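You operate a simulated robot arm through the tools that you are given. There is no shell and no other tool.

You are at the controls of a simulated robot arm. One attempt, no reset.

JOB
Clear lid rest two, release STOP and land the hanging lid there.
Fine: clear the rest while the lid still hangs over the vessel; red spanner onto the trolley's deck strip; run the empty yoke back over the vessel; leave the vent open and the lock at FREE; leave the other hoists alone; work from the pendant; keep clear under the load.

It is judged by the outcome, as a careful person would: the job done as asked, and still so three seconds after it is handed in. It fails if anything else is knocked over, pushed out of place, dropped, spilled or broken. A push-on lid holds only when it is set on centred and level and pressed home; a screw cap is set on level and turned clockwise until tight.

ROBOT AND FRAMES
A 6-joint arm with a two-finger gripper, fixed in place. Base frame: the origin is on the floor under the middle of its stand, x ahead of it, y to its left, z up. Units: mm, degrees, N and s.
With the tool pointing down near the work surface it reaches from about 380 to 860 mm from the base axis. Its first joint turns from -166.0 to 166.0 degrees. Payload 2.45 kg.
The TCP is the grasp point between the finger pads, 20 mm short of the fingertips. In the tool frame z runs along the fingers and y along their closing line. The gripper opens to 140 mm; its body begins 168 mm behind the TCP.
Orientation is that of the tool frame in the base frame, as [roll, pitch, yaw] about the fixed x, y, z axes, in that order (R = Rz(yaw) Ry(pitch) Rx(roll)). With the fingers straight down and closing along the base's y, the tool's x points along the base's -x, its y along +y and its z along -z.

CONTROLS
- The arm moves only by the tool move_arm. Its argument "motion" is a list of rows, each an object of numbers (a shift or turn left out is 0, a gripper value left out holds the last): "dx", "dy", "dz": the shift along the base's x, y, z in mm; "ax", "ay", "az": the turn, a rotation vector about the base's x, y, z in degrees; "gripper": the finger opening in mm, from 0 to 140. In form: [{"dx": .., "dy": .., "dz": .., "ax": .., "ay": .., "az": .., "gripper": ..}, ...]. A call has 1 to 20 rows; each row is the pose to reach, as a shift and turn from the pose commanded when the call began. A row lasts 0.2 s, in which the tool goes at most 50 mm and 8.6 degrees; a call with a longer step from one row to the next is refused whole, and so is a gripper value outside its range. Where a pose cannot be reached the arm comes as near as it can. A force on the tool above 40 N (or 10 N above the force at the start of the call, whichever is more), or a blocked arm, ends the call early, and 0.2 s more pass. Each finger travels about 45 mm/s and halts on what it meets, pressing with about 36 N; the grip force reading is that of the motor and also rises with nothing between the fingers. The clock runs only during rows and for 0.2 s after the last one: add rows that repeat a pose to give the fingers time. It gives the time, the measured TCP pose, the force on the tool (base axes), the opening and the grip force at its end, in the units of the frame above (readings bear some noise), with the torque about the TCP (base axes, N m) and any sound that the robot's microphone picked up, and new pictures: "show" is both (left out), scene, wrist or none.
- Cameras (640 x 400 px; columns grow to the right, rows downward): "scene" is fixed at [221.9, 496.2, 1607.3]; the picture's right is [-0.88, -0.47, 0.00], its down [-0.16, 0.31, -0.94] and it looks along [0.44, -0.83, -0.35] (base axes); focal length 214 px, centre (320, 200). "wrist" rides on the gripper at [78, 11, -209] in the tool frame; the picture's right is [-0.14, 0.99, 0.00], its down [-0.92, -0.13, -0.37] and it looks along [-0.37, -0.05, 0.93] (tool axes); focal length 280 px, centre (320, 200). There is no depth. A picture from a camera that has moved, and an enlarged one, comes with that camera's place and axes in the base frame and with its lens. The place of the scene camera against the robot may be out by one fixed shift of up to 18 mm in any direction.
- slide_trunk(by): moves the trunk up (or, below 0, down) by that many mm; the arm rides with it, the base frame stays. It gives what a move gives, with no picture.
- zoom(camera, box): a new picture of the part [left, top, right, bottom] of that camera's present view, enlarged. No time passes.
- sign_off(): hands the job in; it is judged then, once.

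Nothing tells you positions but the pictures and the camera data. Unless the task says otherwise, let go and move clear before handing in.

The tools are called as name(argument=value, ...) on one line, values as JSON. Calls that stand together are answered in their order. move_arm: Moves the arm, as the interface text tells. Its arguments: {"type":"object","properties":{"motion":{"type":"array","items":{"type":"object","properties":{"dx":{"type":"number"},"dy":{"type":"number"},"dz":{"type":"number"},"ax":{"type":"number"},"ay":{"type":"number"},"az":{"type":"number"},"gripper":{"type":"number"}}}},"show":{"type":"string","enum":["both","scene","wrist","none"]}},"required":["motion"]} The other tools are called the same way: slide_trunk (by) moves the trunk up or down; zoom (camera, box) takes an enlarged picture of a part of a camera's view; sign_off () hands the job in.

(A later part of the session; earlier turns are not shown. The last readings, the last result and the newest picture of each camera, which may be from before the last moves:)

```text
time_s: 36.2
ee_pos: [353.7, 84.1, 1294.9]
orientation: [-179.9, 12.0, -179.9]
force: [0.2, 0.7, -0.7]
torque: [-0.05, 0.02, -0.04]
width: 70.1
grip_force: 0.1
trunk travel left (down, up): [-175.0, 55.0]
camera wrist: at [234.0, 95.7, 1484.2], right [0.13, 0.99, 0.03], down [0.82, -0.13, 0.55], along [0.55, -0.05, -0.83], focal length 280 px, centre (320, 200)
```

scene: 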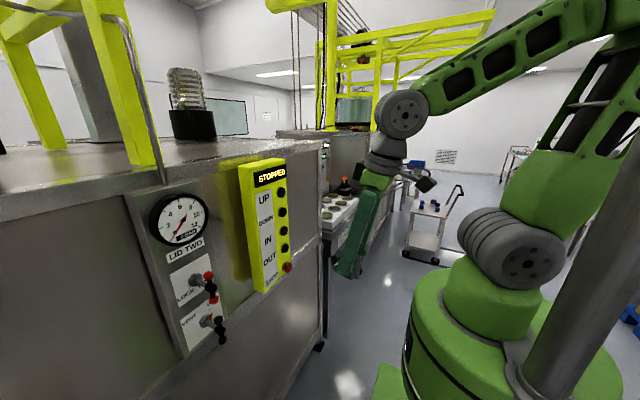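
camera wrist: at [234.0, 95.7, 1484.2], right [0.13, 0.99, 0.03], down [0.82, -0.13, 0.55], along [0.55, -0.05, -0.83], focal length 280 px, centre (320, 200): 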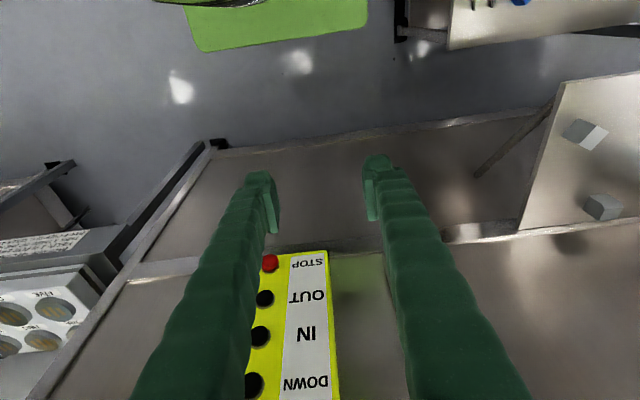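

Now I'll tilt the tool to point horizontally at the pendant.

move_arm(motion=[{"dx": 14, "dy": -10, "ay": -7.8}, {"dx": 28, "dy": -20, "ay": -15.6}, {"dx": 42, "dy": -30, "ay": -23.4}, {"dx": 56, "dy": -40, "ay": -31.2}, {"dx": 70, "dy": -50, "ay": -39}, {"dx": 84, "dy": -60, "ay": -46.8}, {"dx": 98, "dy": -70, "ay": -54.6}, {"dx": 112, "dy": -80, "ay": -62.4}, {"dx": 126, "dy": -90, "ay": -70.2}, {"dx": 140, "dy": -100, "ay": -78}, {"dx": 140, "dy": -100, "ay": -78}], show="both")

```text
time_s: 38.1
ee_pos: [642.0, -25.0, 1383.2]
orientation: [159.6, 71.9, 143.4]
force: [-12.2, -6.2, 4.6]
torque: [0.33, -0.29, 0.18]
width: 64.8
grip_force: 0.1
out of reach, approached as far as the arm can: row 2, 3, 4, 5, 6, 7, 8, 9
trunk travel left (down, up): [-175.0, 55.0]
stopped in row 9: the force on the tool passed its limit at 131 N (the readings are from after the stop); the commanded pose is now the measured one
camera wrist: at [433.2, 51.9, 1371.3], right [0.32, 0.92, 0.24], down [-0.15, -0.2, 0.97], along [0.93, -0.35, 0.07], focal length 280 px, centre (320, 200)
```

scene: 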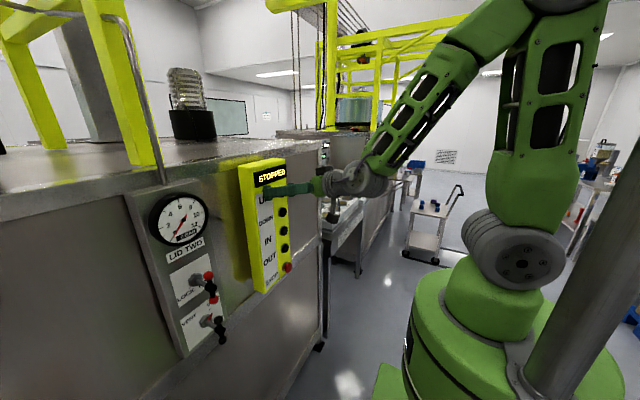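
wrist: 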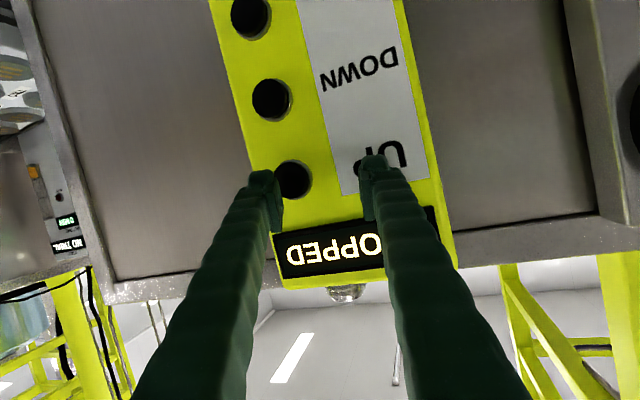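

The requested poses were too close in, so the arm slid outward and a finger bumped the pendant face. I'll back straight off along the tool axis, then check the pendant for any change.

move_arm(motion=[{"dx": -9, "dy": 2.5, "dz": 3}, {"dx": -18, "dy": 5, "dz": 6}, {"dx": -28, "dy": 8, "dz": 9}, {"dx": -37, "dy": 10, "dz": 12}, {"dx": -37, "dy": 10, "dz": 12}], show="both")

```text
time_s: 39.4
ee_pos: [632.9, -9.6, 1406.5]
orientation: [159.7, 71.9, 143.6]
force: [-15.0, 2.0, 6.9]
torque: [0.26, -0.47, 0.68]
width: 70.1
grip_force: 0.1
out of reach, approached as far as the arm can: row 1, 2, 3, 4, 5
trunk travel left (down, up): [-175.0, 55.0]
camera wrist: at [424.5, 67.3, 1394.9], right [0.32, 0.92, 0.24], down [-0.15, -0.2, 0.97], along [0.94, -0.35, 0.07], focal length 280 px, centre (320, 200)
```

scene: 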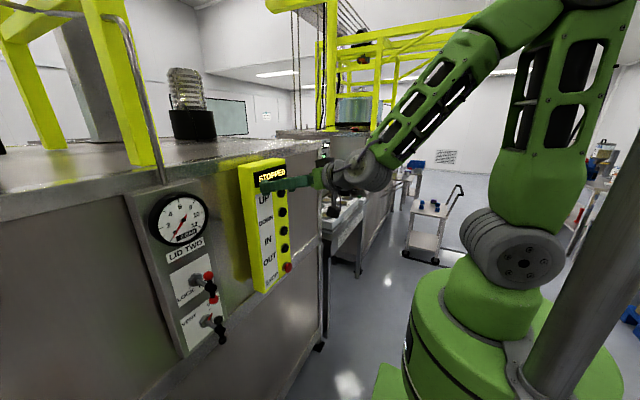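
wrist: 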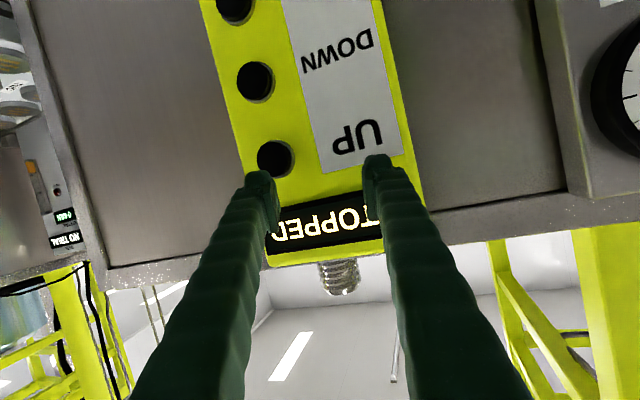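

I'm still in light contact and at the arm's inner limit. Pitching the tool more downward moves the wrist away from that limit, so I'll back off while doing that.

move_arm(motion=[{"dx": 0, "dz": 3, "ay": 6}, {"dx": -5, "dz": 6, "ay": 12}, {"dx": -12, "dz": 10, "ay": 18}, {"dx": -22, "dz": 12, "ay": 24}, {"dx": -35, "dz": 15, "ay": 30}, {"dx": -50, "dz": 15, "ay": 36}, {"dx": -65, "dz": 15, "ay": 42}, {"dx": -65, "dz": 15, "ay": 42}], show="both")

```text
time_s: 41.1
ee_pos: [567.4, -10.7, 1418.2]
orientation: [-172.1, 32.4, 167.5]
force: [0.0, -0.6, -0.5]
torque: [0.02, 0.0, 0.02]
width: 70.3
grip_force: 0.1
trunk travel left (down, up): [-175.0, 55.0]
camera wrist: at [405.1, 66.4, 1551.5], right [0.4, 0.92, -0.04], down [0.54, -0.2, 0.82], along [0.74, -0.35, -0.58], focal length 280 px, centre (320, 200)
```

scene: 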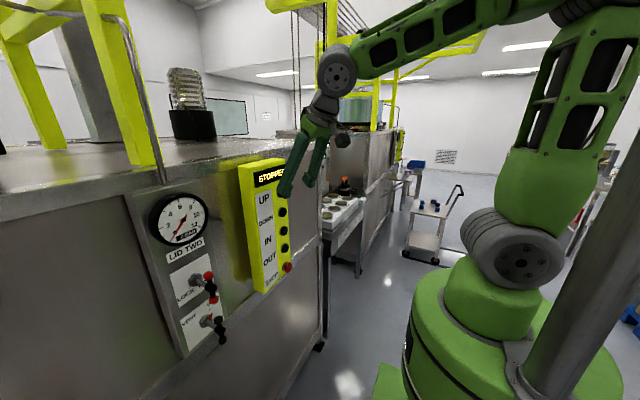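
wrist: 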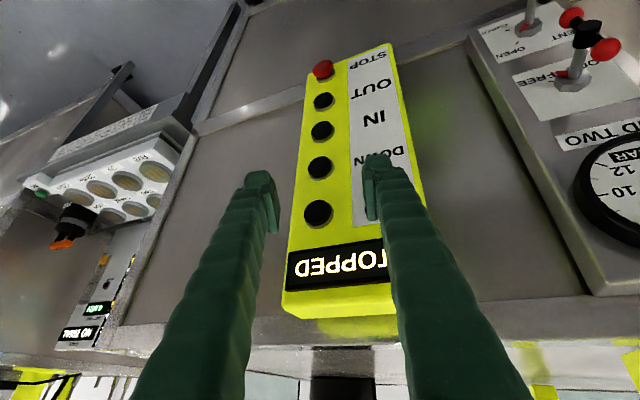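

I'm clear now. The pendant is unharmed and still reads STOPPED. Buttons are at y≈−60: UP z≈1364, DOWN ≈1291, IN ≈1215, OUT ≈1140, STOP ≈1065 (x≈655–667). I'll square the tool up at a steeper pitch and look closely at STOP.

move_arm(motion=[{"dx": -2, "dy": -10, "dz": -20, "ax": 2, "ay": 0.4, "az": 4}, {"dx": -4, "dy": -20, "dz": -50, "ax": 4, "ay": 0.8, "az": 8}, {"dx": -5, "dy": -30, "dz": -80, "ax": 6, "ay": 1.2, "az": 12}, {"dx": -6, "dy": -40, "dz": -115, "ax": 6.6, "ay": 1.4, "az": 15.7}, {"dx": -7, "dy": -49, "dz": -150, "ax": 6.6, "ay": 1.4, "az": 15.7}, {"dx": -7, "dy": -49, "dz": -188, "ax": 6.6, "ay": 1.4, "az": 15.7}, {"dx": -7, "dy": -49, "dz": -188, "ax": 6.6, "ay": 1.4, "az": 15.7}], show="both")

```text
time_s: 42.8
ee_pos: [559.5, -59.1, 1231.4]
orientation: [-179.7, 30.4, 179.1]
force: [0.3, 0.4, -0.7]
torque: [-0.01, -0.03, 0.0]
width: 70.0
grip_force: 0.1
trunk travel left (down, up): [-175.0, 55.0]
camera wrist: at [387.6, -44.1, 1372.6], right [0.14, 0.99, 0.06], down [0.61, -0.13, 0.78], along [0.78, -0.07, -0.62], focal length 280 px, centre (320, 200)
```

scene: 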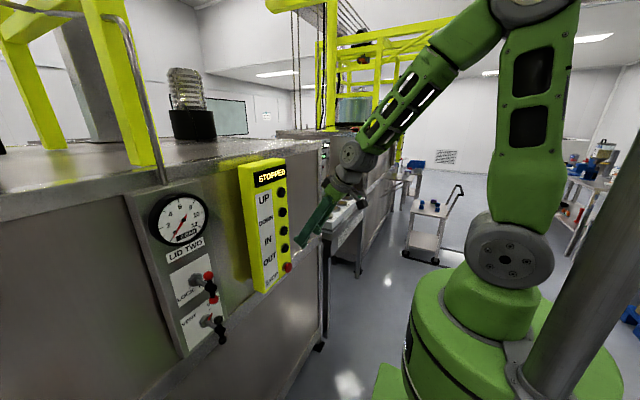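
wrist: 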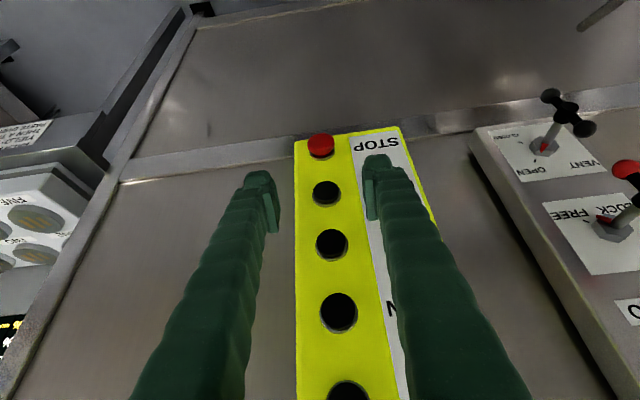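

zoom(camera="wrist", box=[280, 120, 360, 180])

zoom(camera="wrist", box=[470, 70, 640, 280])

zoom(camera="scene", box=[160, 230, 240, 350])

zoom(camera="scene", box=[235, 150, 305, 300])

```text
6.67 times, centred on (320, 150) of wrist
camera zoom: at [387.6, -44.1, 1372.6], right [0.14, 0.99, 0.06], down [0.61, -0.13, 0.78], along [0.78, -0.07, -0.62], focal length 1869 px, centre (320, 533)
```

zoom: 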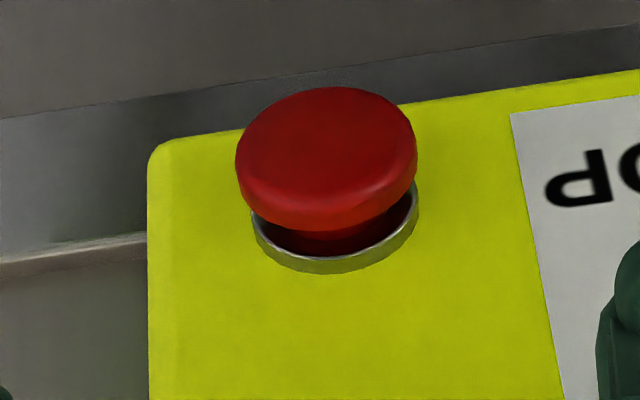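

```text
1.90 times, centred on (555, 175) of wrist
camera zoom: at [387.6, -44.1, 1372.6], right [0.14, 0.99, 0.06], down [0.61, -0.13, 0.78], along [0.78, -0.07, -0.62], focal length 534 px, centre (-128, 248)
```

zoom: 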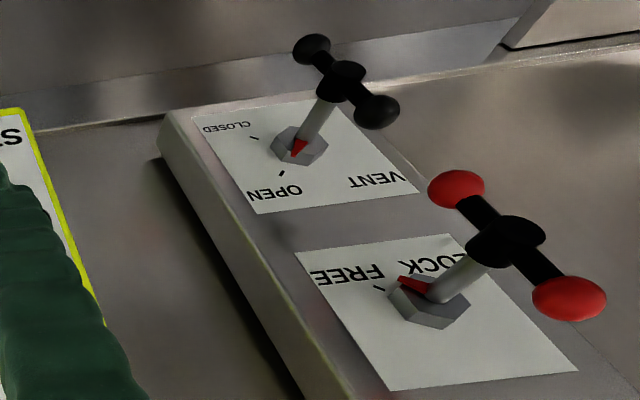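

```text
3.33 times, centred on (200, 290) of scene
camera zoom: at [221.9, 496.2, 1607.3], right [-0.88, -0.47, 0.0], down [-0.16, 0.31, -0.94], along [0.44, -0.83, -0.35], focal length 715 px, centre (720, -100)
```

zoom: 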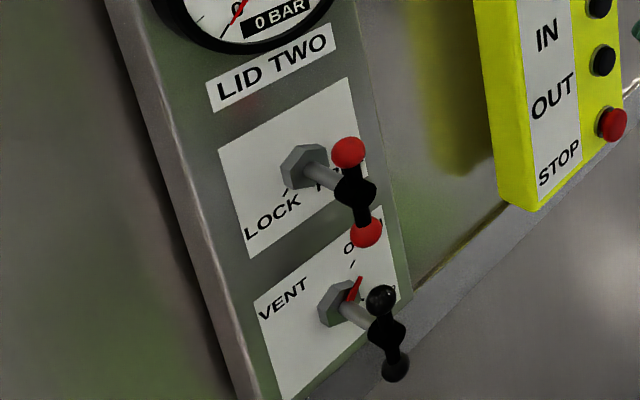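

```text
2.67 times, centred on (270, 225) of scene
camera zoom: at [221.9, 496.2, 1607.3], right [-0.88, -0.47, 0.0], down [-0.16, 0.31, -0.94], along [0.44, -0.83, -0.35], focal length 572 px, centre (453, 133)
```

zoom: 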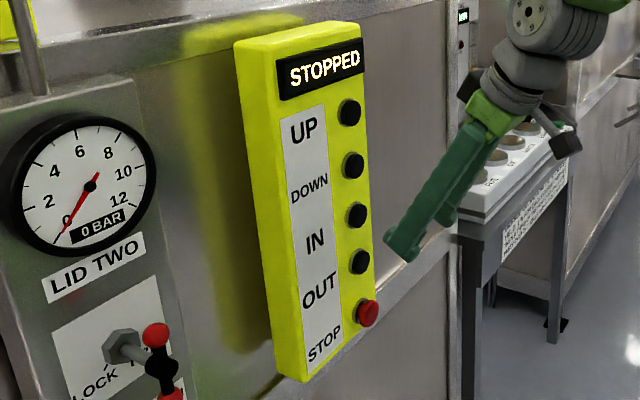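

Both T-handles appear to be at VENT OPEN and LOCK FREE already, so I'll leave them untouched. STOP is a latched mushroom about 38 mm wide at (652, −60, 1060). I'll approach it with open fingers, grip it and turn it clockwise to release.

move_arm(motion=[{"dx": 10, "dz": -30}, {"dx": 20, "dz": -60}, {"dx": 30, "dz": -90}, {"dx": 40, "dz": -115}, {"dx": 50, "dz": -131}, {"dx": 50, "dz": -131}], show="wrist")

```text
time_s: 44.1
ee_pos: [611.6, -58.6, 1101.0]
orientation: [-179.6, 30.3, 179.2]
force: [-0.1, 0.1, 0.6]
torque: [0.0, -0.04, -0.01]
width: 70.0
grip_force: 0.1
out of reach, approached as far as the arm can: row 2, 3
trunk travel left (down, up): [-175.0, 55.0]
camera wrist: at [438.9, -43.1, 1242.2], right [0.14, 0.99, 0.06], down [0.61, -0.13, 0.78], along [0.78, -0.07, -0.62], focal length 280 px, centre (320, 200)
```

wrist: 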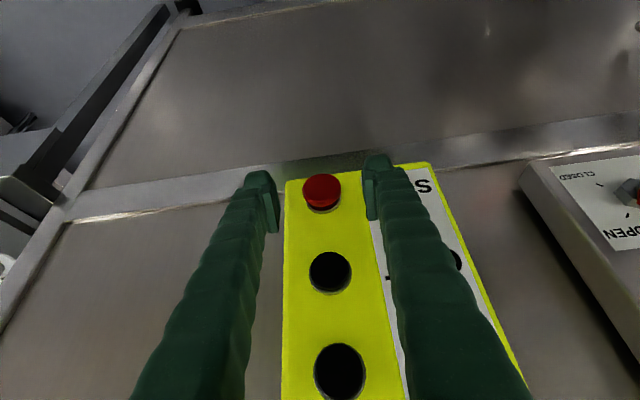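

move_arm(motion=[{"dx": 6, "dz": -6}, {"dx": 12, "dz": -12}, {"dx": 18, "dz": -18}, {"dx": 24, "dz": -24}, {"dx": 27, "dz": -28}, {"dx": 27, "dz": -28}], show="wrist")

```text
time_s: 45.5
ee_pos: [638.6, -60.6, 1073.6]
orientation: [-179.7, 30.3, 179.2]
force: [0.2, -0.7, -1.7]
torque: [0.01, 0.02, 0.02]
width: 70.1
grip_force: 0.1
trunk travel left (down, up): [-175.0, 55.0]
camera wrist: at [466.7, -45.2, 1214.7], right [0.13, 0.99, 0.07], down [0.61, -0.13, 0.78], along [0.78, -0.07, -0.62], focal length 280 px, centre (320, 200)
```

wrist: 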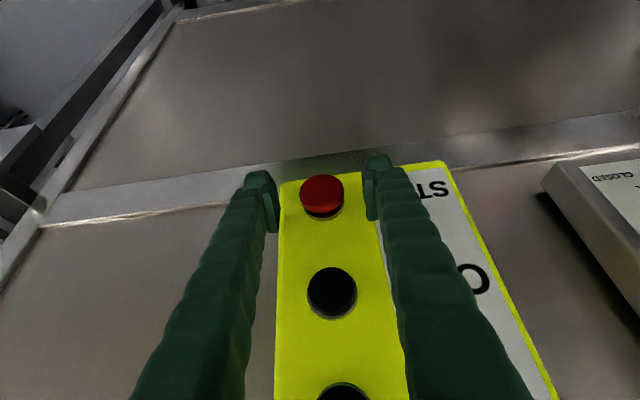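

move_arm(motion=[{"dx": 3, "dz": -2}, {"dx": 6, "dz": -4}, {"dx": 9, "dz": -6, "dy": 1}, {"dx": 9, "dz": -6, "dy": 1}], show="wrist")

zoom(camera="wrist", box=[240, 140, 400, 240])

```text
time_s: 46.5
ee_pos: [646.4, -59.4, 1065.9]
orientation: [-179.8, 30.3, 179.2]
force: [0.4, 0.5, 0.3]
torque: [-0.02, 0.0, -0.02]
width: 70.0
grip_force: 0.0
trunk travel left (down, up): [-175.0, 55.0]
camera wrist: at [475.2, -45.1, 1208.1], right [0.13, 0.99, 0.07], down [0.61, -0.13, 0.78], along [0.78, -0.06, -0.62], focal length 280 px, centre (320, 200)
```

wrist: 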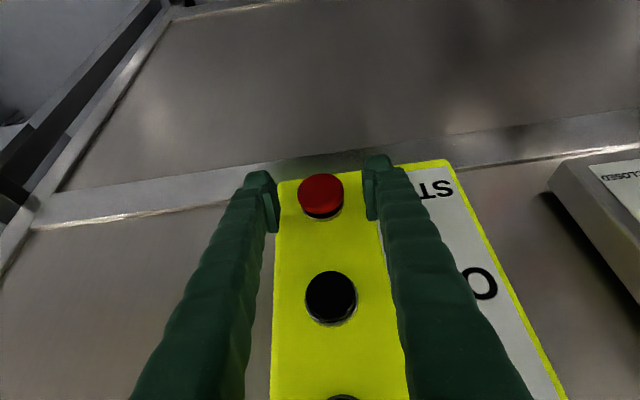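

```text
4.00 times, centred on (320, 190) of wrist
camera zoom: at [475.2, -45.1, 1208.1], right [0.13, 0.99, 0.07], down [0.61, -0.13, 0.78], along [0.78, -0.06, -0.62], focal length 1122 px, centre (320, 240)
```

zoom: 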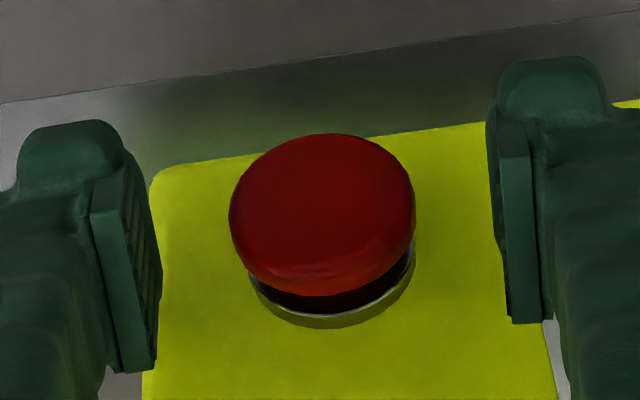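

The mushroom sits between the pads, so I'll close on it.

move_arm(motion=[{"gripper": 55}, {"gripper": 45}, {"gripper": 35}, {"gripper": 25}, {"gripper": 20}, {"gripper": 20}], show="wrist")

```text
time_s: 48.0
ee_pos: [646.8, -59.4, 1066.0]
orientation: [-179.8, 30.3, 179.1]
force: [0.0, -1.2, -3.1]
torque: [0.02, 0.01, -0.03]
width: 33.6
grip_force: 44.9
trunk travel left (down, up): [-175.0, 55.0]
camera wrist: at [475.2, -45.2, 1208.0], right [0.13, 0.99, 0.07], down [0.61, -0.13, 0.78], along [0.78, -0.06, -0.62], focal length 280 px, centre (320, 200)
```

wrist: 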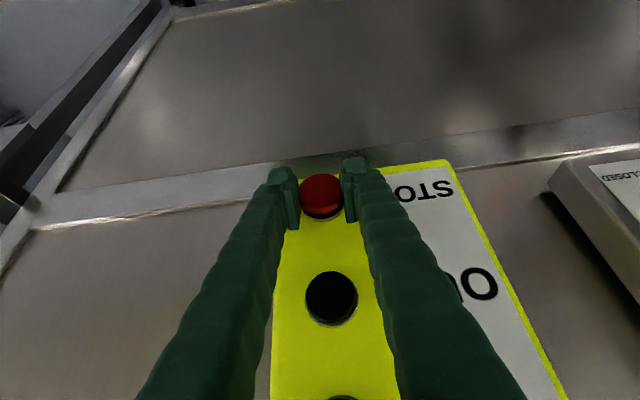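

Gripped at 33.6 mm. Now turning clockwise about the button axis, i.e. +x rotation as seen from the front.

move_arm(motion=[{"ax": 5}, {"ax": 10}, {"ax": 15}, {"ax": 20}, {"ax": 25}, {"ax": 30}, {"ax": 30}], show="both")

```text
time_s: 49.4
ee_pos: [649.4, -65.5, 1068.1]
orientation: [148.4, 26.1, 163.1]
force: [-2.0, -17.6, 1.9]
torque: [-0.49, -0.21, -0.4]
width: 31.4
grip_force: 44.5
trunk travel left (down, up): [-175.0, 55.0]
heard: click
stopped in row 7: the force on the tool passed its limit at 44 N (the readings are from after the stop); the commanded pose is now the measured one
camera wrist: at [476.2, -117.9, 1199.4], right [0.14, 0.84, 0.53], down [0.6, -0.5, 0.63], along [0.79, 0.23, -0.57], focal length 280 px, centre (320, 200)
```

scene: 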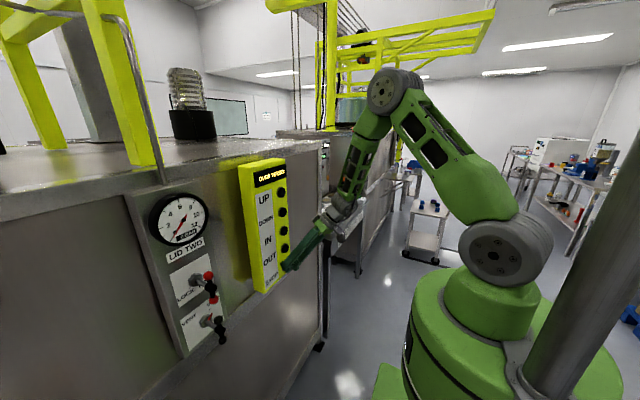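
wrist: 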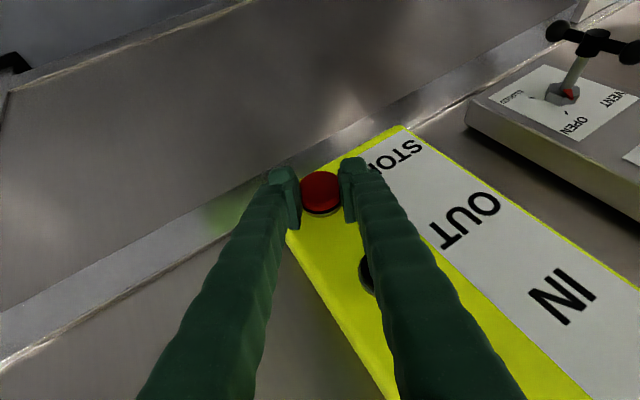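

Heard a click, and the display has changed. I'll read it.

zoom(camera="scene", box=[240, 155, 300, 195])

move_arm(motion=[{"gripper": 36}, {"gripper": 45}, {"gripper": 60}, {"gripper": 75}, {"gripper": 75}], show="both")

```text
10.00 times, centred on (270, 175) of scene
camera zoom: at [221.9, 496.2, 1607.3], right [-0.88, -0.47, 0.0], down [-0.16, 0.31, -0.94], along [0.44, -0.83, -0.35], focal length 2145 px, centre (820, 450)
```

zoom: 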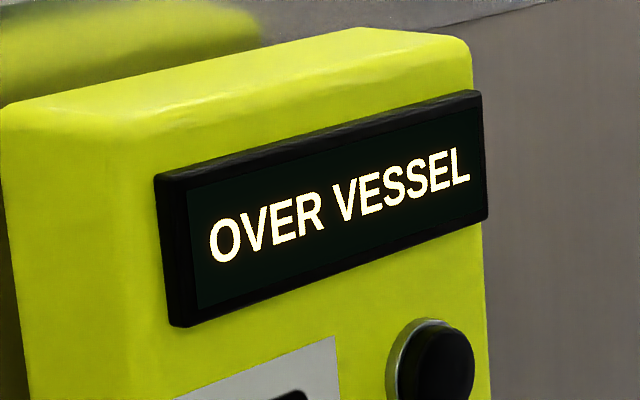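

```text
time_s: 50.6
ee_pos: [648.1, -62.9, 1067.8]
orientation: [148.1, 26.0, 163.3]
force: [0.0, -0.6, -0.3]
torque: [0.0, -0.01, 0.03]
width: 75.1
grip_force: 0.0
trunk travel left (down, up): [-175.0, 55.0]
camera wrist: at [475.7, -116.2, 1199.0], right [0.14, 0.84, 0.53], down [0.6, -0.5, 0.62], along [0.79, 0.23, -0.57], focal length 280 px, centre (320, 200)
```

scene: 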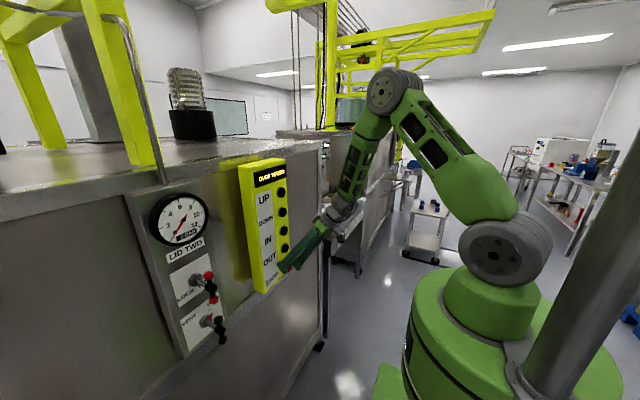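
wrist: 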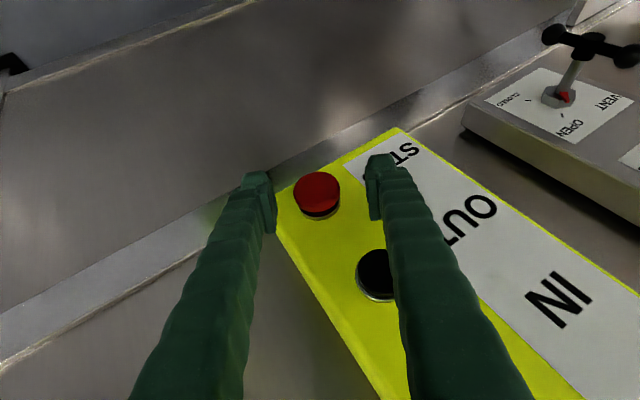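

STOP is released and the display reads OVER VESSEL. I'll check the vent pointer from this angle and back off.

zoom(camera="wrist", box=[470, 10, 640, 200])

move_arm(motion=[{"dx": -12, "dz": 6}, {"dx": -24, "dz": 12}, {"dx": -34, "dz": 20, "ax": -6}, {"dx": -38, "dz": 30, "ax": -12}, {"dx": -38, "dz": 35, "ax": -18}, {"dx": -38, "dz": 40, "ax": -24}, {"dx": -38, "dz": 45, "ax": -30}, {"dx": -38, "dz": 45, "ax": -32}], show="wrist")

```text
2.11 times, centred on (555, 105) of wrist
camera zoom: at [475.7, -116.2, 1199.0], right [0.14, 0.84, 0.53], down [0.6, -0.5, 0.62], along [0.79, 0.23, -0.57], focal length 590 px, centre (-175, 400)
```

zoom: 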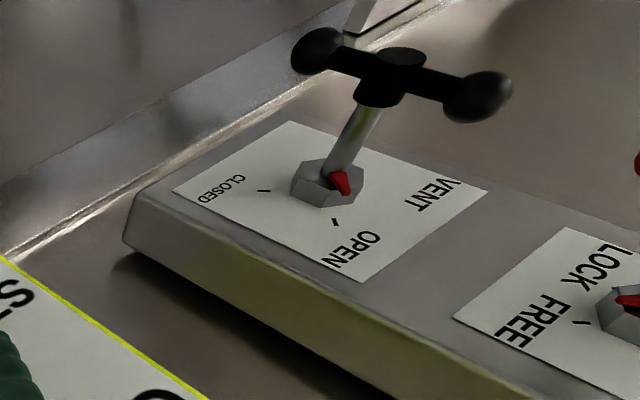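

```text
time_s: 52.4
ee_pos: [611.2, -75.3, 1120.2]
orientation: [-177.0, 30.2, -179.3]
force: [-0.1, 0.1, 0.4]
torque: [-0.04, 0.03, -0.03]
width: 74.7
grip_force: 0.1
out of reach, approached as far as the arm can: row 7, 8
trunk travel left (down, up): [-175.0, 55.0]
camera wrist: at [438.8, -54.8, 1261.1], right [0.13, 0.99, 0.03], down [0.61, -0.1, 0.79], along [0.78, -0.09, -0.62], focal length 280 px, centre (320, 200)
```

wrist: 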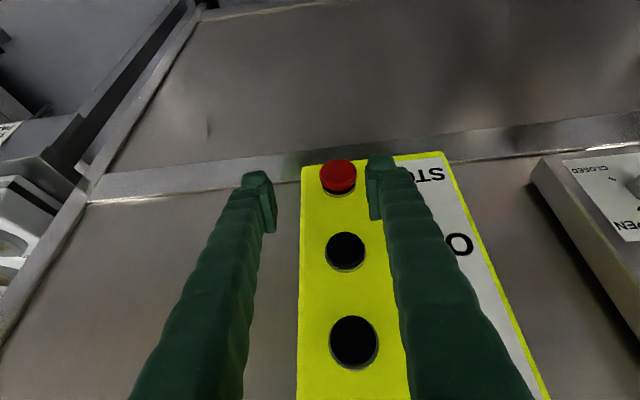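

Vent pointer is clearly at OPEN and lock at FREE. Next I'll close the fingers, rise a little and lower the trunk, so I have room to press and back off from the buttons.

move_arm(motion=[{"dx": 6, "dy": 5, "dz": 20, "ax": 1.5, "gripper": 60}, {"dx": 8, "dy": 10, "dz": 50, "ax": 2.7, "gripper": 40}, {"dx": 6, "dy": 14, "dz": 85, "ax": 2.7, "gripper": 20}, {"dx": 0, "dy": 16, "dz": 120, "ax": 2.7, "gripper": 5}, {"dx": -10, "dy": 16, "dz": 150, "ax": 2.7, "gripper": 0}, {"dx": -10, "dy": 16, "dz": 150, "ax": 2.7, "gripper": 0}, {"dx": -10, "dy": 16, "dz": 150, "ax": 2.7, "gripper": 0}], show="both")

```text
time_s: 54.0
ee_pos: [603.8, -60.7, 1269.7]
orientation: [-178.9, 30.6, 179.4]
force: [-0.1, 0.4, 0.6]
torque: [0.0, -0.01, 0.01]
width: 0.0
grip_force: 29.0
out of reach, approached as far as the arm can: row 2, 3
trunk travel left (down, up): [-175.0, 55.0]
heard: click
camera wrist: at [430.5, -42.7, 1411.1], right [0.14, 0.99, 0.05], down [0.6, -0.13, 0.79], along [0.79, -0.08, -0.61], focal length 280 px, centre (320, 200)
```

scene: 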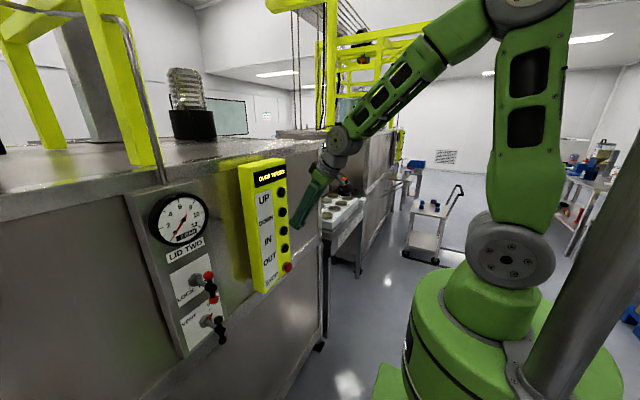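
wrist: 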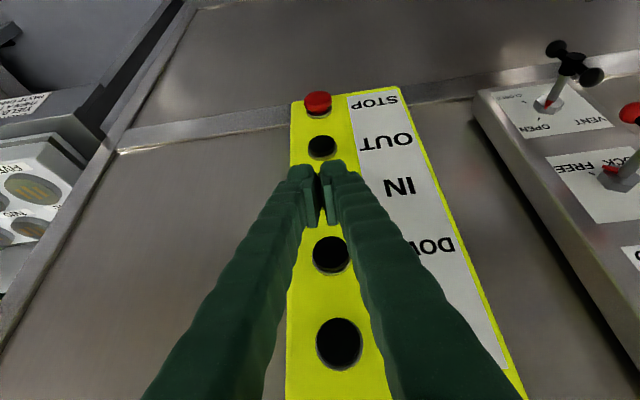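

zoom(camera="scene", box=[240, 155, 300, 195])

slide_trunk(by=-100)

```text
10.00 times, centred on (270, 175) of scene
camera zoom: at [221.9, 496.2, 1607.3], right [-0.88, -0.47, 0.0], down [-0.16, 0.31, -0.94], along [0.44, -0.83, -0.35], focal length 2145 px, centre (820, 450)
```

zoom: 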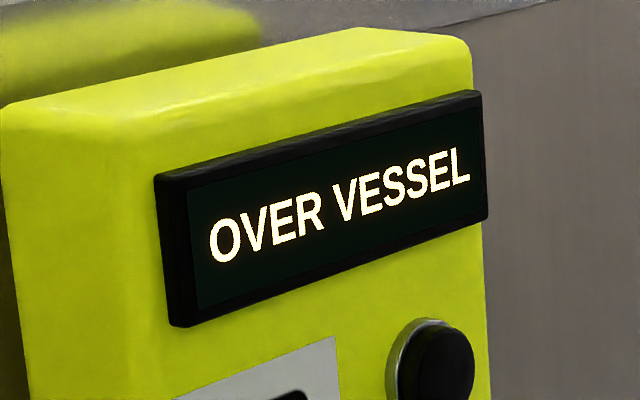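

```text
time_s: 55.3
ee_pos: [603.7, -59.4, 1170.8]
orientation: [-178.9, 30.6, 179.3]
force: [-0.1, -0.3, 0.0]
torque: [-0.01, -0.01, -0.03]
width: 0.1
grip_force: 29.3
trunk travel left (down, up): [-75.0, 155.0]
```

The trunk is lowered, the display still reads OVER VESSEL and the fingers are closed. I'll approach OUT (z≈1139) and look before pressing.

move_arm(motion=[{"dx": 8, "dz": -7}, {"dx": 16, "dz": -14}, {"dx": 24, "dz": -20}, {"dx": 28, "dz": -20}, {"dx": 28, "dz": -20}], show="both")

zoom(camera="wrist", box=[240, 120, 400, 240])

zoom(camera="scene", box=[240, 190, 360, 290])

```text
time_s: 56.5
ee_pos: [631.0, -60.4, 1150.6]
orientation: [-179.0, 30.6, 179.4]
force: [0.0, -0.3, 0.4]
torque: [0.03, -0.01, 0.02]
width: 0.0
grip_force: 29.2
trunk travel left (down, up): [-75.0, 155.0]
camera wrist: at [458.5, -42.5, 1291.3], right [0.14, 0.99, 0.05], down [0.6, -0.13, 0.79], along [0.79, -0.08, -0.61], focal length 280 px, centre (320, 200)
```

scene: 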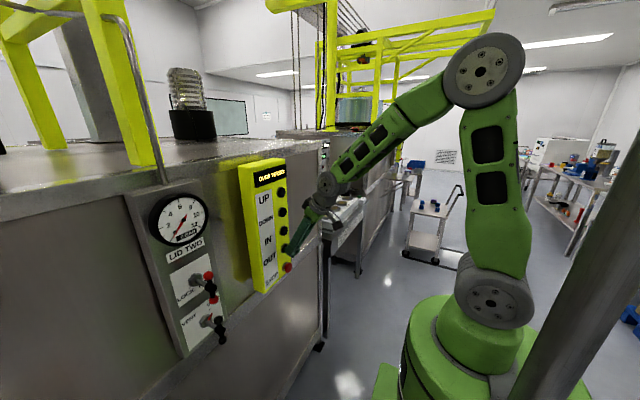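
wrist: 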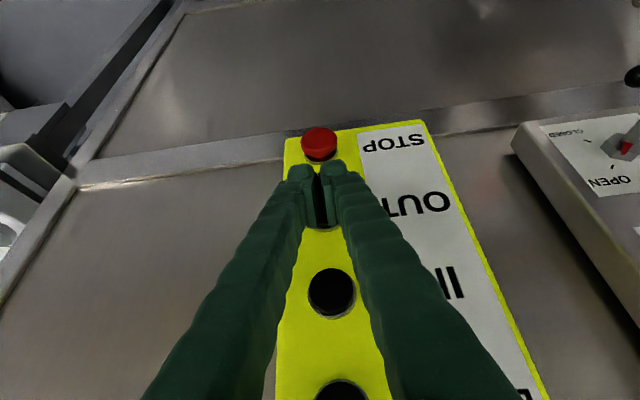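

```text
3.33 times, centred on (320, 180) of wrist
camera zoom: at [458.5, -42.5, 1291.3], right [0.14, 0.99, 0.05], down [0.6, -0.13, 0.79], along [0.79, -0.08, -0.61], focal length 935 px, centre (320, 267)
```

zoom: 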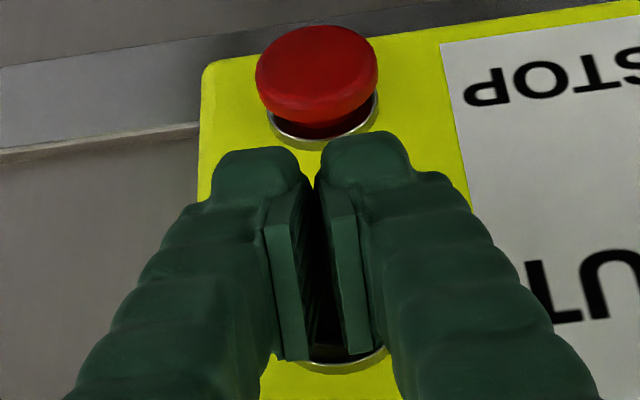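

```text
4.00 times, centred on (300, 240) of scene
camera zoom: at [221.9, 496.2, 1607.3], right [-0.88, -0.47, 0.0], down [-0.16, 0.31, -0.94], along [0.44, -0.83, -0.35], focal length 858 px, centre (400, 40)
```

zoom: 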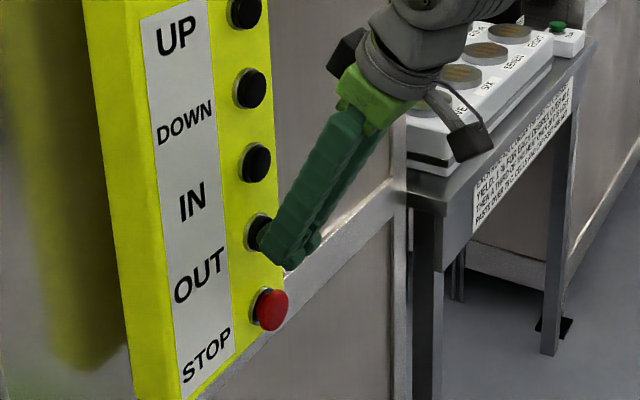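

The fingertips are right in front of OUT and well clear of STOP. Pressing gently in small steps.

move_arm(motion=[{"dx": 3}, {"dx": 6}, {"dx": 9}, {"dx": 12}, {"dx": 15}, {"dx": 15}], show="scene")

zoom(camera="scene", box=[240, 155, 300, 195])

```text
time_s: 57.9
ee_pos: [644.9, -60.0, 1149.4]
orientation: [-178.9, 30.6, 179.3]
force: [-7.3, -1.8, -0.7]
torque: [0.01, 0.12, -0.01]
width: 6.1
grip_force: 29.2
trunk travel left (down, up): [-75.0, 155.0]
heard: click
```

scene: 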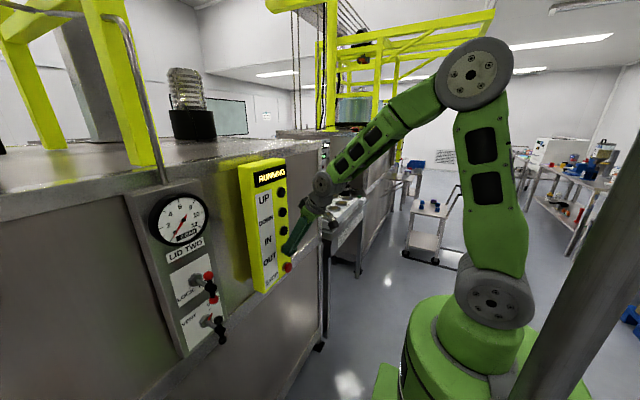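

```text
10.00 times, centred on (270, 175) of scene
camera zoom: at [221.9, 496.2, 1607.3], right [-0.88, -0.47, 0.0], down [-0.16, 0.31, -0.94], along [0.44, -0.83, -0.35], focal length 2145 px, centre (820, 450)
```

zoom: 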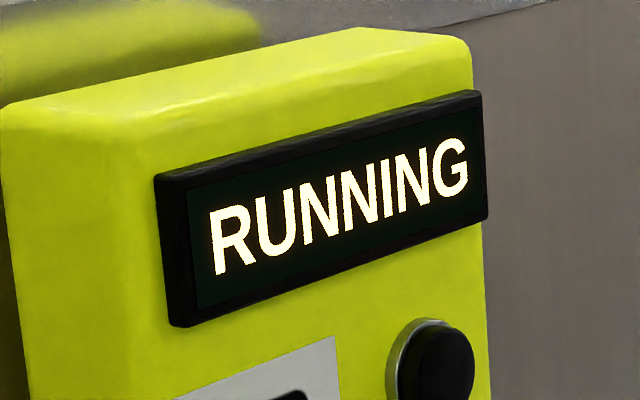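

RUNNING, so OUT responds. I'll hold it and watch for the display to change.

move_arm(motion=[{"dx": 0}, {"dx": 0}, {"dx": 0}, {"dx": 0}, {"dx": 0}], show="scene")

zoom(camera="scene", box=[240, 155, 300, 195])

```text
time_s: 59.1
ee_pos: [644.2, -60.6, 1148.9]
orientation: [-178.9, 30.6, 179.3]
force: [-10.2, 0.0, -5.1]
torque: [-0.04, 0.14, 0.05]
width: 6.4
grip_force: 29.5
trunk travel left (down, up): [-75.0, 155.0]
```

scene: 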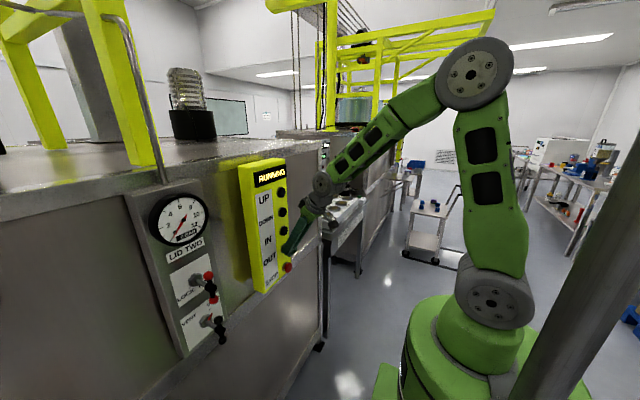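

```text
10.00 times, centred on (270, 175) of scene
camera zoom: at [221.9, 496.2, 1607.3], right [-0.88, -0.47, 0.0], down [-0.16, 0.31, -0.94], along [0.44, -0.83, -0.35], focal length 2145 px, centre (820, 450)
```

zoom: 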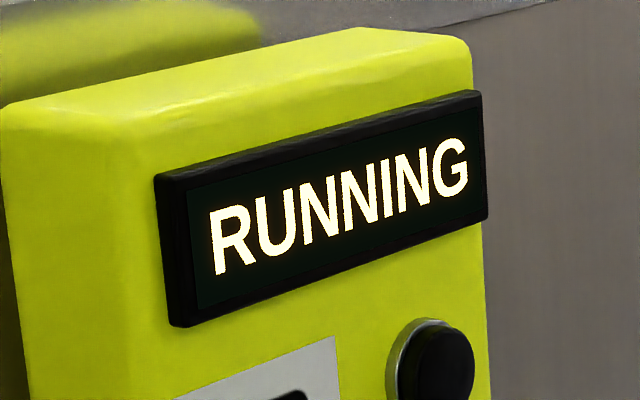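

move_arm(motion=[{"dx": 0}, {"dx": 0}, {"dx": 0}, {"dx": 0}], show="scene")

zoom(camera="scene", box=[240, 155, 300, 195])

```text
time_s: 60.1
ee_pos: [646.0, -59.9, 1150.5]
orientation: [-178.9, 30.6, 179.3]
force: [-9.8, -0.6, -3.7]
torque: [-0.07, 0.12, 0.07]
width: 6.0
grip_force: 29.2
trunk travel left (down, up): [-75.0, 155.0]
```

scene: 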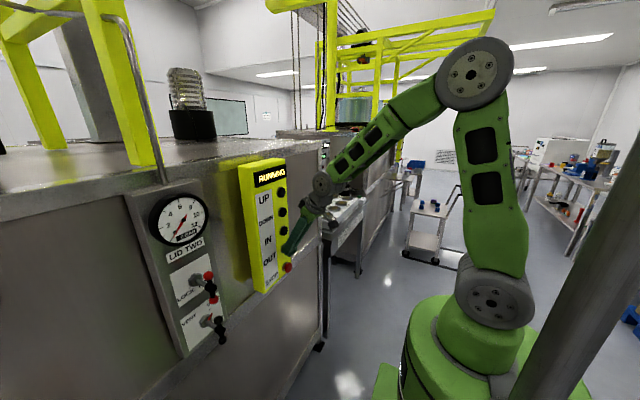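

```text
10.00 times, centred on (270, 175) of scene
camera zoom: at [221.9, 496.2, 1607.3], right [-0.88, -0.47, 0.0], down [-0.16, 0.31, -0.94], along [0.44, -0.83, -0.35], focal length 2145 px, centre (820, 450)
```

zoom: 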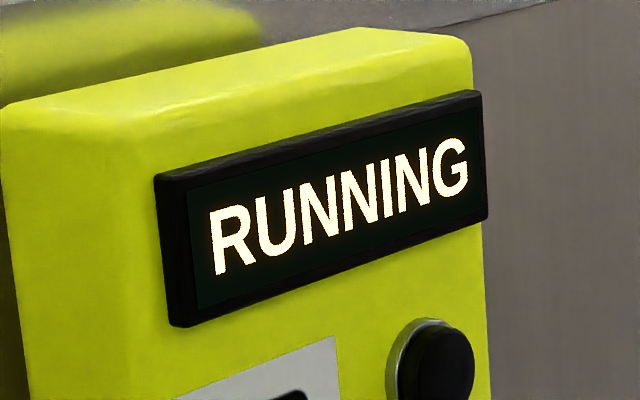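

move_arm(motion=[{"dx": 0}, {"dx": 0}, {"dx": 0}, {"dx": 0}], show="none")

zoom(camera="scene", box=[240, 155, 300, 195])

```text
time_s: 61.1
ee_pos: [644.4, -59.2, 1149.3]
orientation: [-178.9, 30.6, 179.3]
force: [-10.2, 0.6, -3.0]
torque: [-0.04, 0.13, 0.06]
width: 6.1
grip_force: 29.2
trunk travel left (down, up): [-75.0, 155.0]
```

```text
10.00 times, centred on (270, 175) of scene
camera zoom: at [221.9, 496.2, 1607.3], right [-0.88, -0.47, 0.0], down [-0.16, 0.31, -0.94], along [0.44, -0.83, -0.35], focal length 2145 px, centre (820, 450)
```

zoom: 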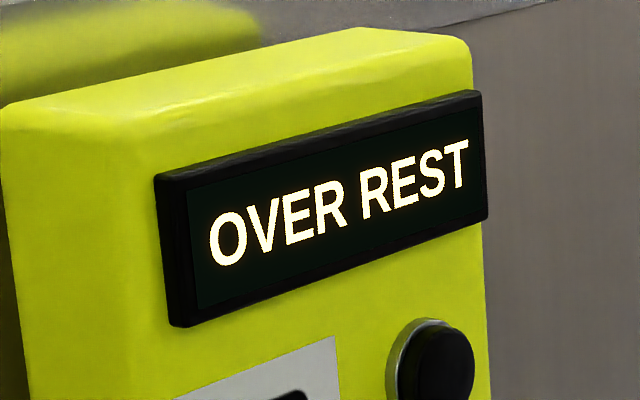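

OVER REST. I'm releasing OUT and backing away.

move_arm(motion=[{"dx": -6}, {"dx": -14}, {"dx": -22}, {"dx": -22}, {"dx": -22}], show="scene")

zoom(camera="scene", box=[240, 155, 300, 195])

```text
time_s: 62.3
ee_pos: [624.0, -60.0, 1149.4]
orientation: [-179.0, 30.6, 179.3]
force: [-0.1, -0.2, -0.7]
torque: [0.01, -0.01, 0.02]
width: 0.0
grip_force: 29.4
trunk travel left (down, up): [-75.0, 155.0]
```

scene: 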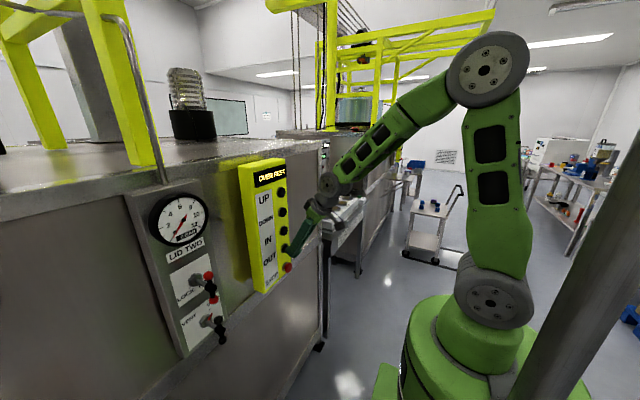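

```text
10.00 times, centred on (270, 175) of scene
camera zoom: at [221.9, 496.2, 1607.3], right [-0.88, -0.47, 0.0], down [-0.16, 0.31, -0.94], along [0.44, -0.83, -0.35], focal length 2145 px, centre (820, 450)
```

zoom: 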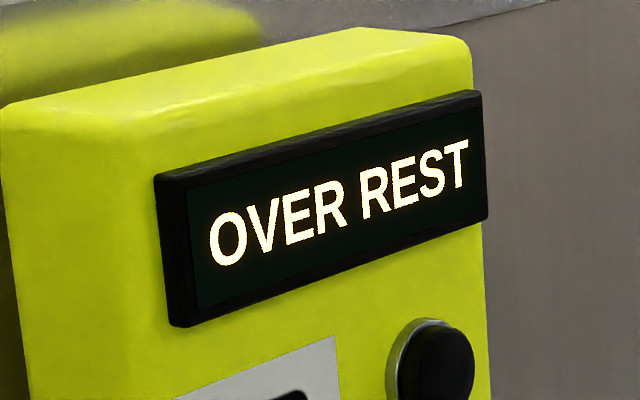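

The hoist holds at OVER REST. Next is DOWN, at z≈1291; I'll rise in front of it with clearance.

move_arm(motion=[{"dx": 0, "dz": 30}, {"dx": 0, "dz": 65}, {"dx": 0, "dz": 100}, {"dx": 0, "dz": 130}, {"dx": 2, "dz": 153}, {"dx": 6, "dz": 153}, {"dx": 6, "dz": 153}], show="both")

zoom(camera="scene", box=[240, 155, 360, 255])

zoom(camera="wrist", box=[240, 120, 400, 240])

```text
time_s: 63.9
ee_pos: [629.5, -58.5, 1303.7]
orientation: [-178.9, 30.5, 179.2]
force: [-0.9, -1.0, 0.3]
torque: [0.01, -0.01, -0.02]
width: 0.0
grip_force: 29.4
trunk travel left (down, up): [-75.0, 155.0]
camera wrist: at [457.1, -41.2, 1444.4], right [0.14, 0.99, 0.05], down [0.6, -0.13, 0.79], along [0.79, -0.08, -0.61], focal length 280 px, centre (320, 200)
```

scene: 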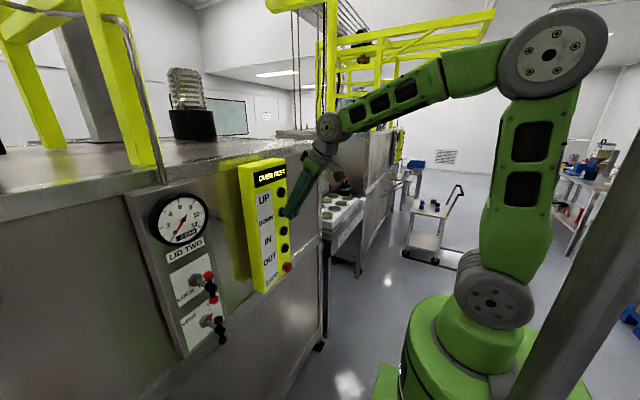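
wrist: 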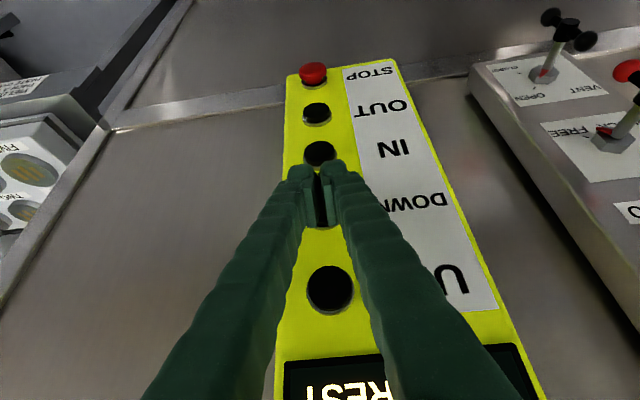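

```text
4.00 times, centred on (300, 205) of scene
camera zoom: at [221.9, 496.2, 1607.3], right [-0.88, -0.47, 0.0], down [-0.16, 0.31, -0.94], along [0.44, -0.83, -0.35], focal length 858 px, centre (400, 180)
```

zoom: 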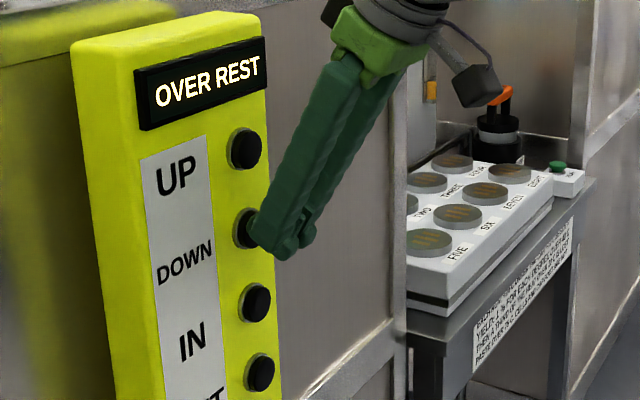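

```text
3.33 times, centred on (320, 180) of wrist
camera zoom: at [457.1, -41.2, 1444.4], right [0.14, 0.99, 0.05], down [0.6, -0.13, 0.79], along [0.79, -0.08, -0.61], focal length 935 px, centre (320, 267)
```

zoom: 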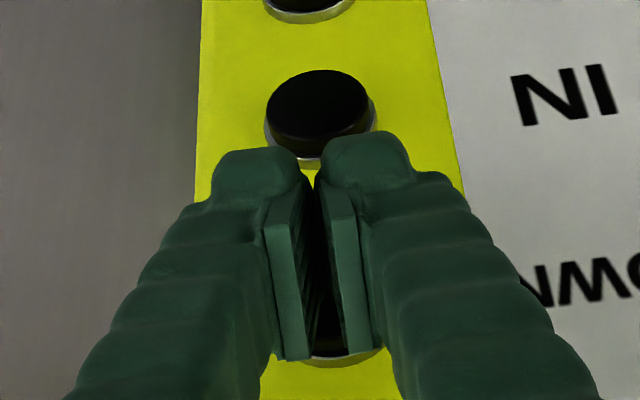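

Same alignment on DOWN. Pressing it now.

move_arm(motion=[{"dx": 3}, {"dx": 6}, {"dx": 9}, {"dx": 12}, {"dx": 15}, {"dx": 15}], show="none")

zoom(camera="scene", box=[240, 155, 300, 195])

```text
time_s: 65.3
ee_pos: [644.1, -60.5, 1302.4]
orientation: [-178.9, 30.7, 179.3]
force: [-4.2, 1.6, -0.3]
torque: [0.04, 0.04, 0.08]
width: 5.9
grip_force: 29.4
trunk travel left (down, up): [-75.0, 155.0]
heard: click
```

```text
10.00 times, centred on (270, 175) of scene
camera zoom: at [221.9, 496.2, 1607.3], right [-0.88, -0.47, 0.0], down [-0.16, 0.31, -0.94], along [0.44, -0.83, -0.35], focal length 2145 px, centre (820, 450)
```

zoom: 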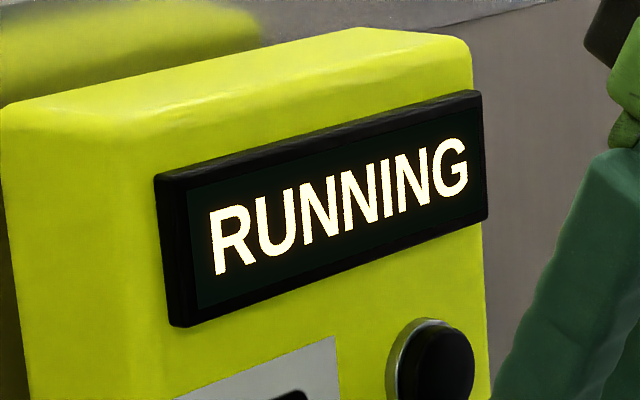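

move_arm(motion=[{"dx": 0}, {"dx": 0}, {"dx": 0}, {"dx": 0}, {"dx": 0}], show="none")

zoom(camera="scene", box=[240, 155, 300, 195])

```text
time_s: 66.5
ee_pos: [643.7, -59.8, 1303.0]
orientation: [-178.8, 30.6, 179.3]
force: [-4.9, 1.8, -1.7]
torque: [0.01, 0.07, 0.04]
width: 5.9
grip_force: 29.6
trunk travel left (down, up): [-75.0, 155.0]
```

```text
10.00 times, centred on (270, 175) of scene
camera zoom: at [221.9, 496.2, 1607.3], right [-0.88, -0.47, 0.0], down [-0.16, 0.31, -0.94], along [0.44, -0.83, -0.35], focal length 2145 px, centre (820, 450)
```

zoom: 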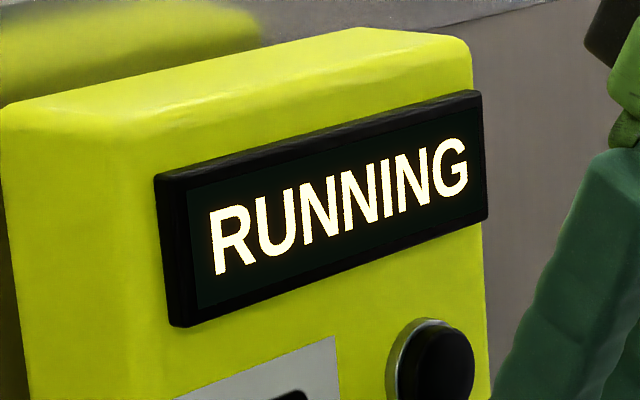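

move_arm(motion=[{"dx": 0}, {"dx": 0}, {"dx": 0}, {"dx": 0}, {"dx": 0}], show="none")

zoom(camera="scene", box=[240, 155, 300, 195])

```text
time_s: 67.7
ee_pos: [644.1, -60.5, 1303.8]
orientation: [-178.8, 30.7, 179.4]
force: [-4.2, 0.0, -1.5]
torque: [-0.01, 0.11, 0.09]
width: 6.2
grip_force: 29.5
trunk travel left (down, up): [-75.0, 155.0]
```

```text
10.00 times, centred on (270, 175) of scene
camera zoom: at [221.9, 496.2, 1607.3], right [-0.88, -0.47, 0.0], down [-0.16, 0.31, -0.94], along [0.44, -0.83, -0.35], focal length 2145 px, centre (820, 450)
```

zoom: 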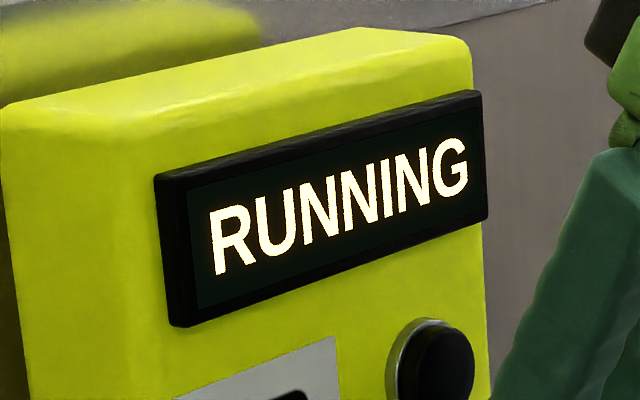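

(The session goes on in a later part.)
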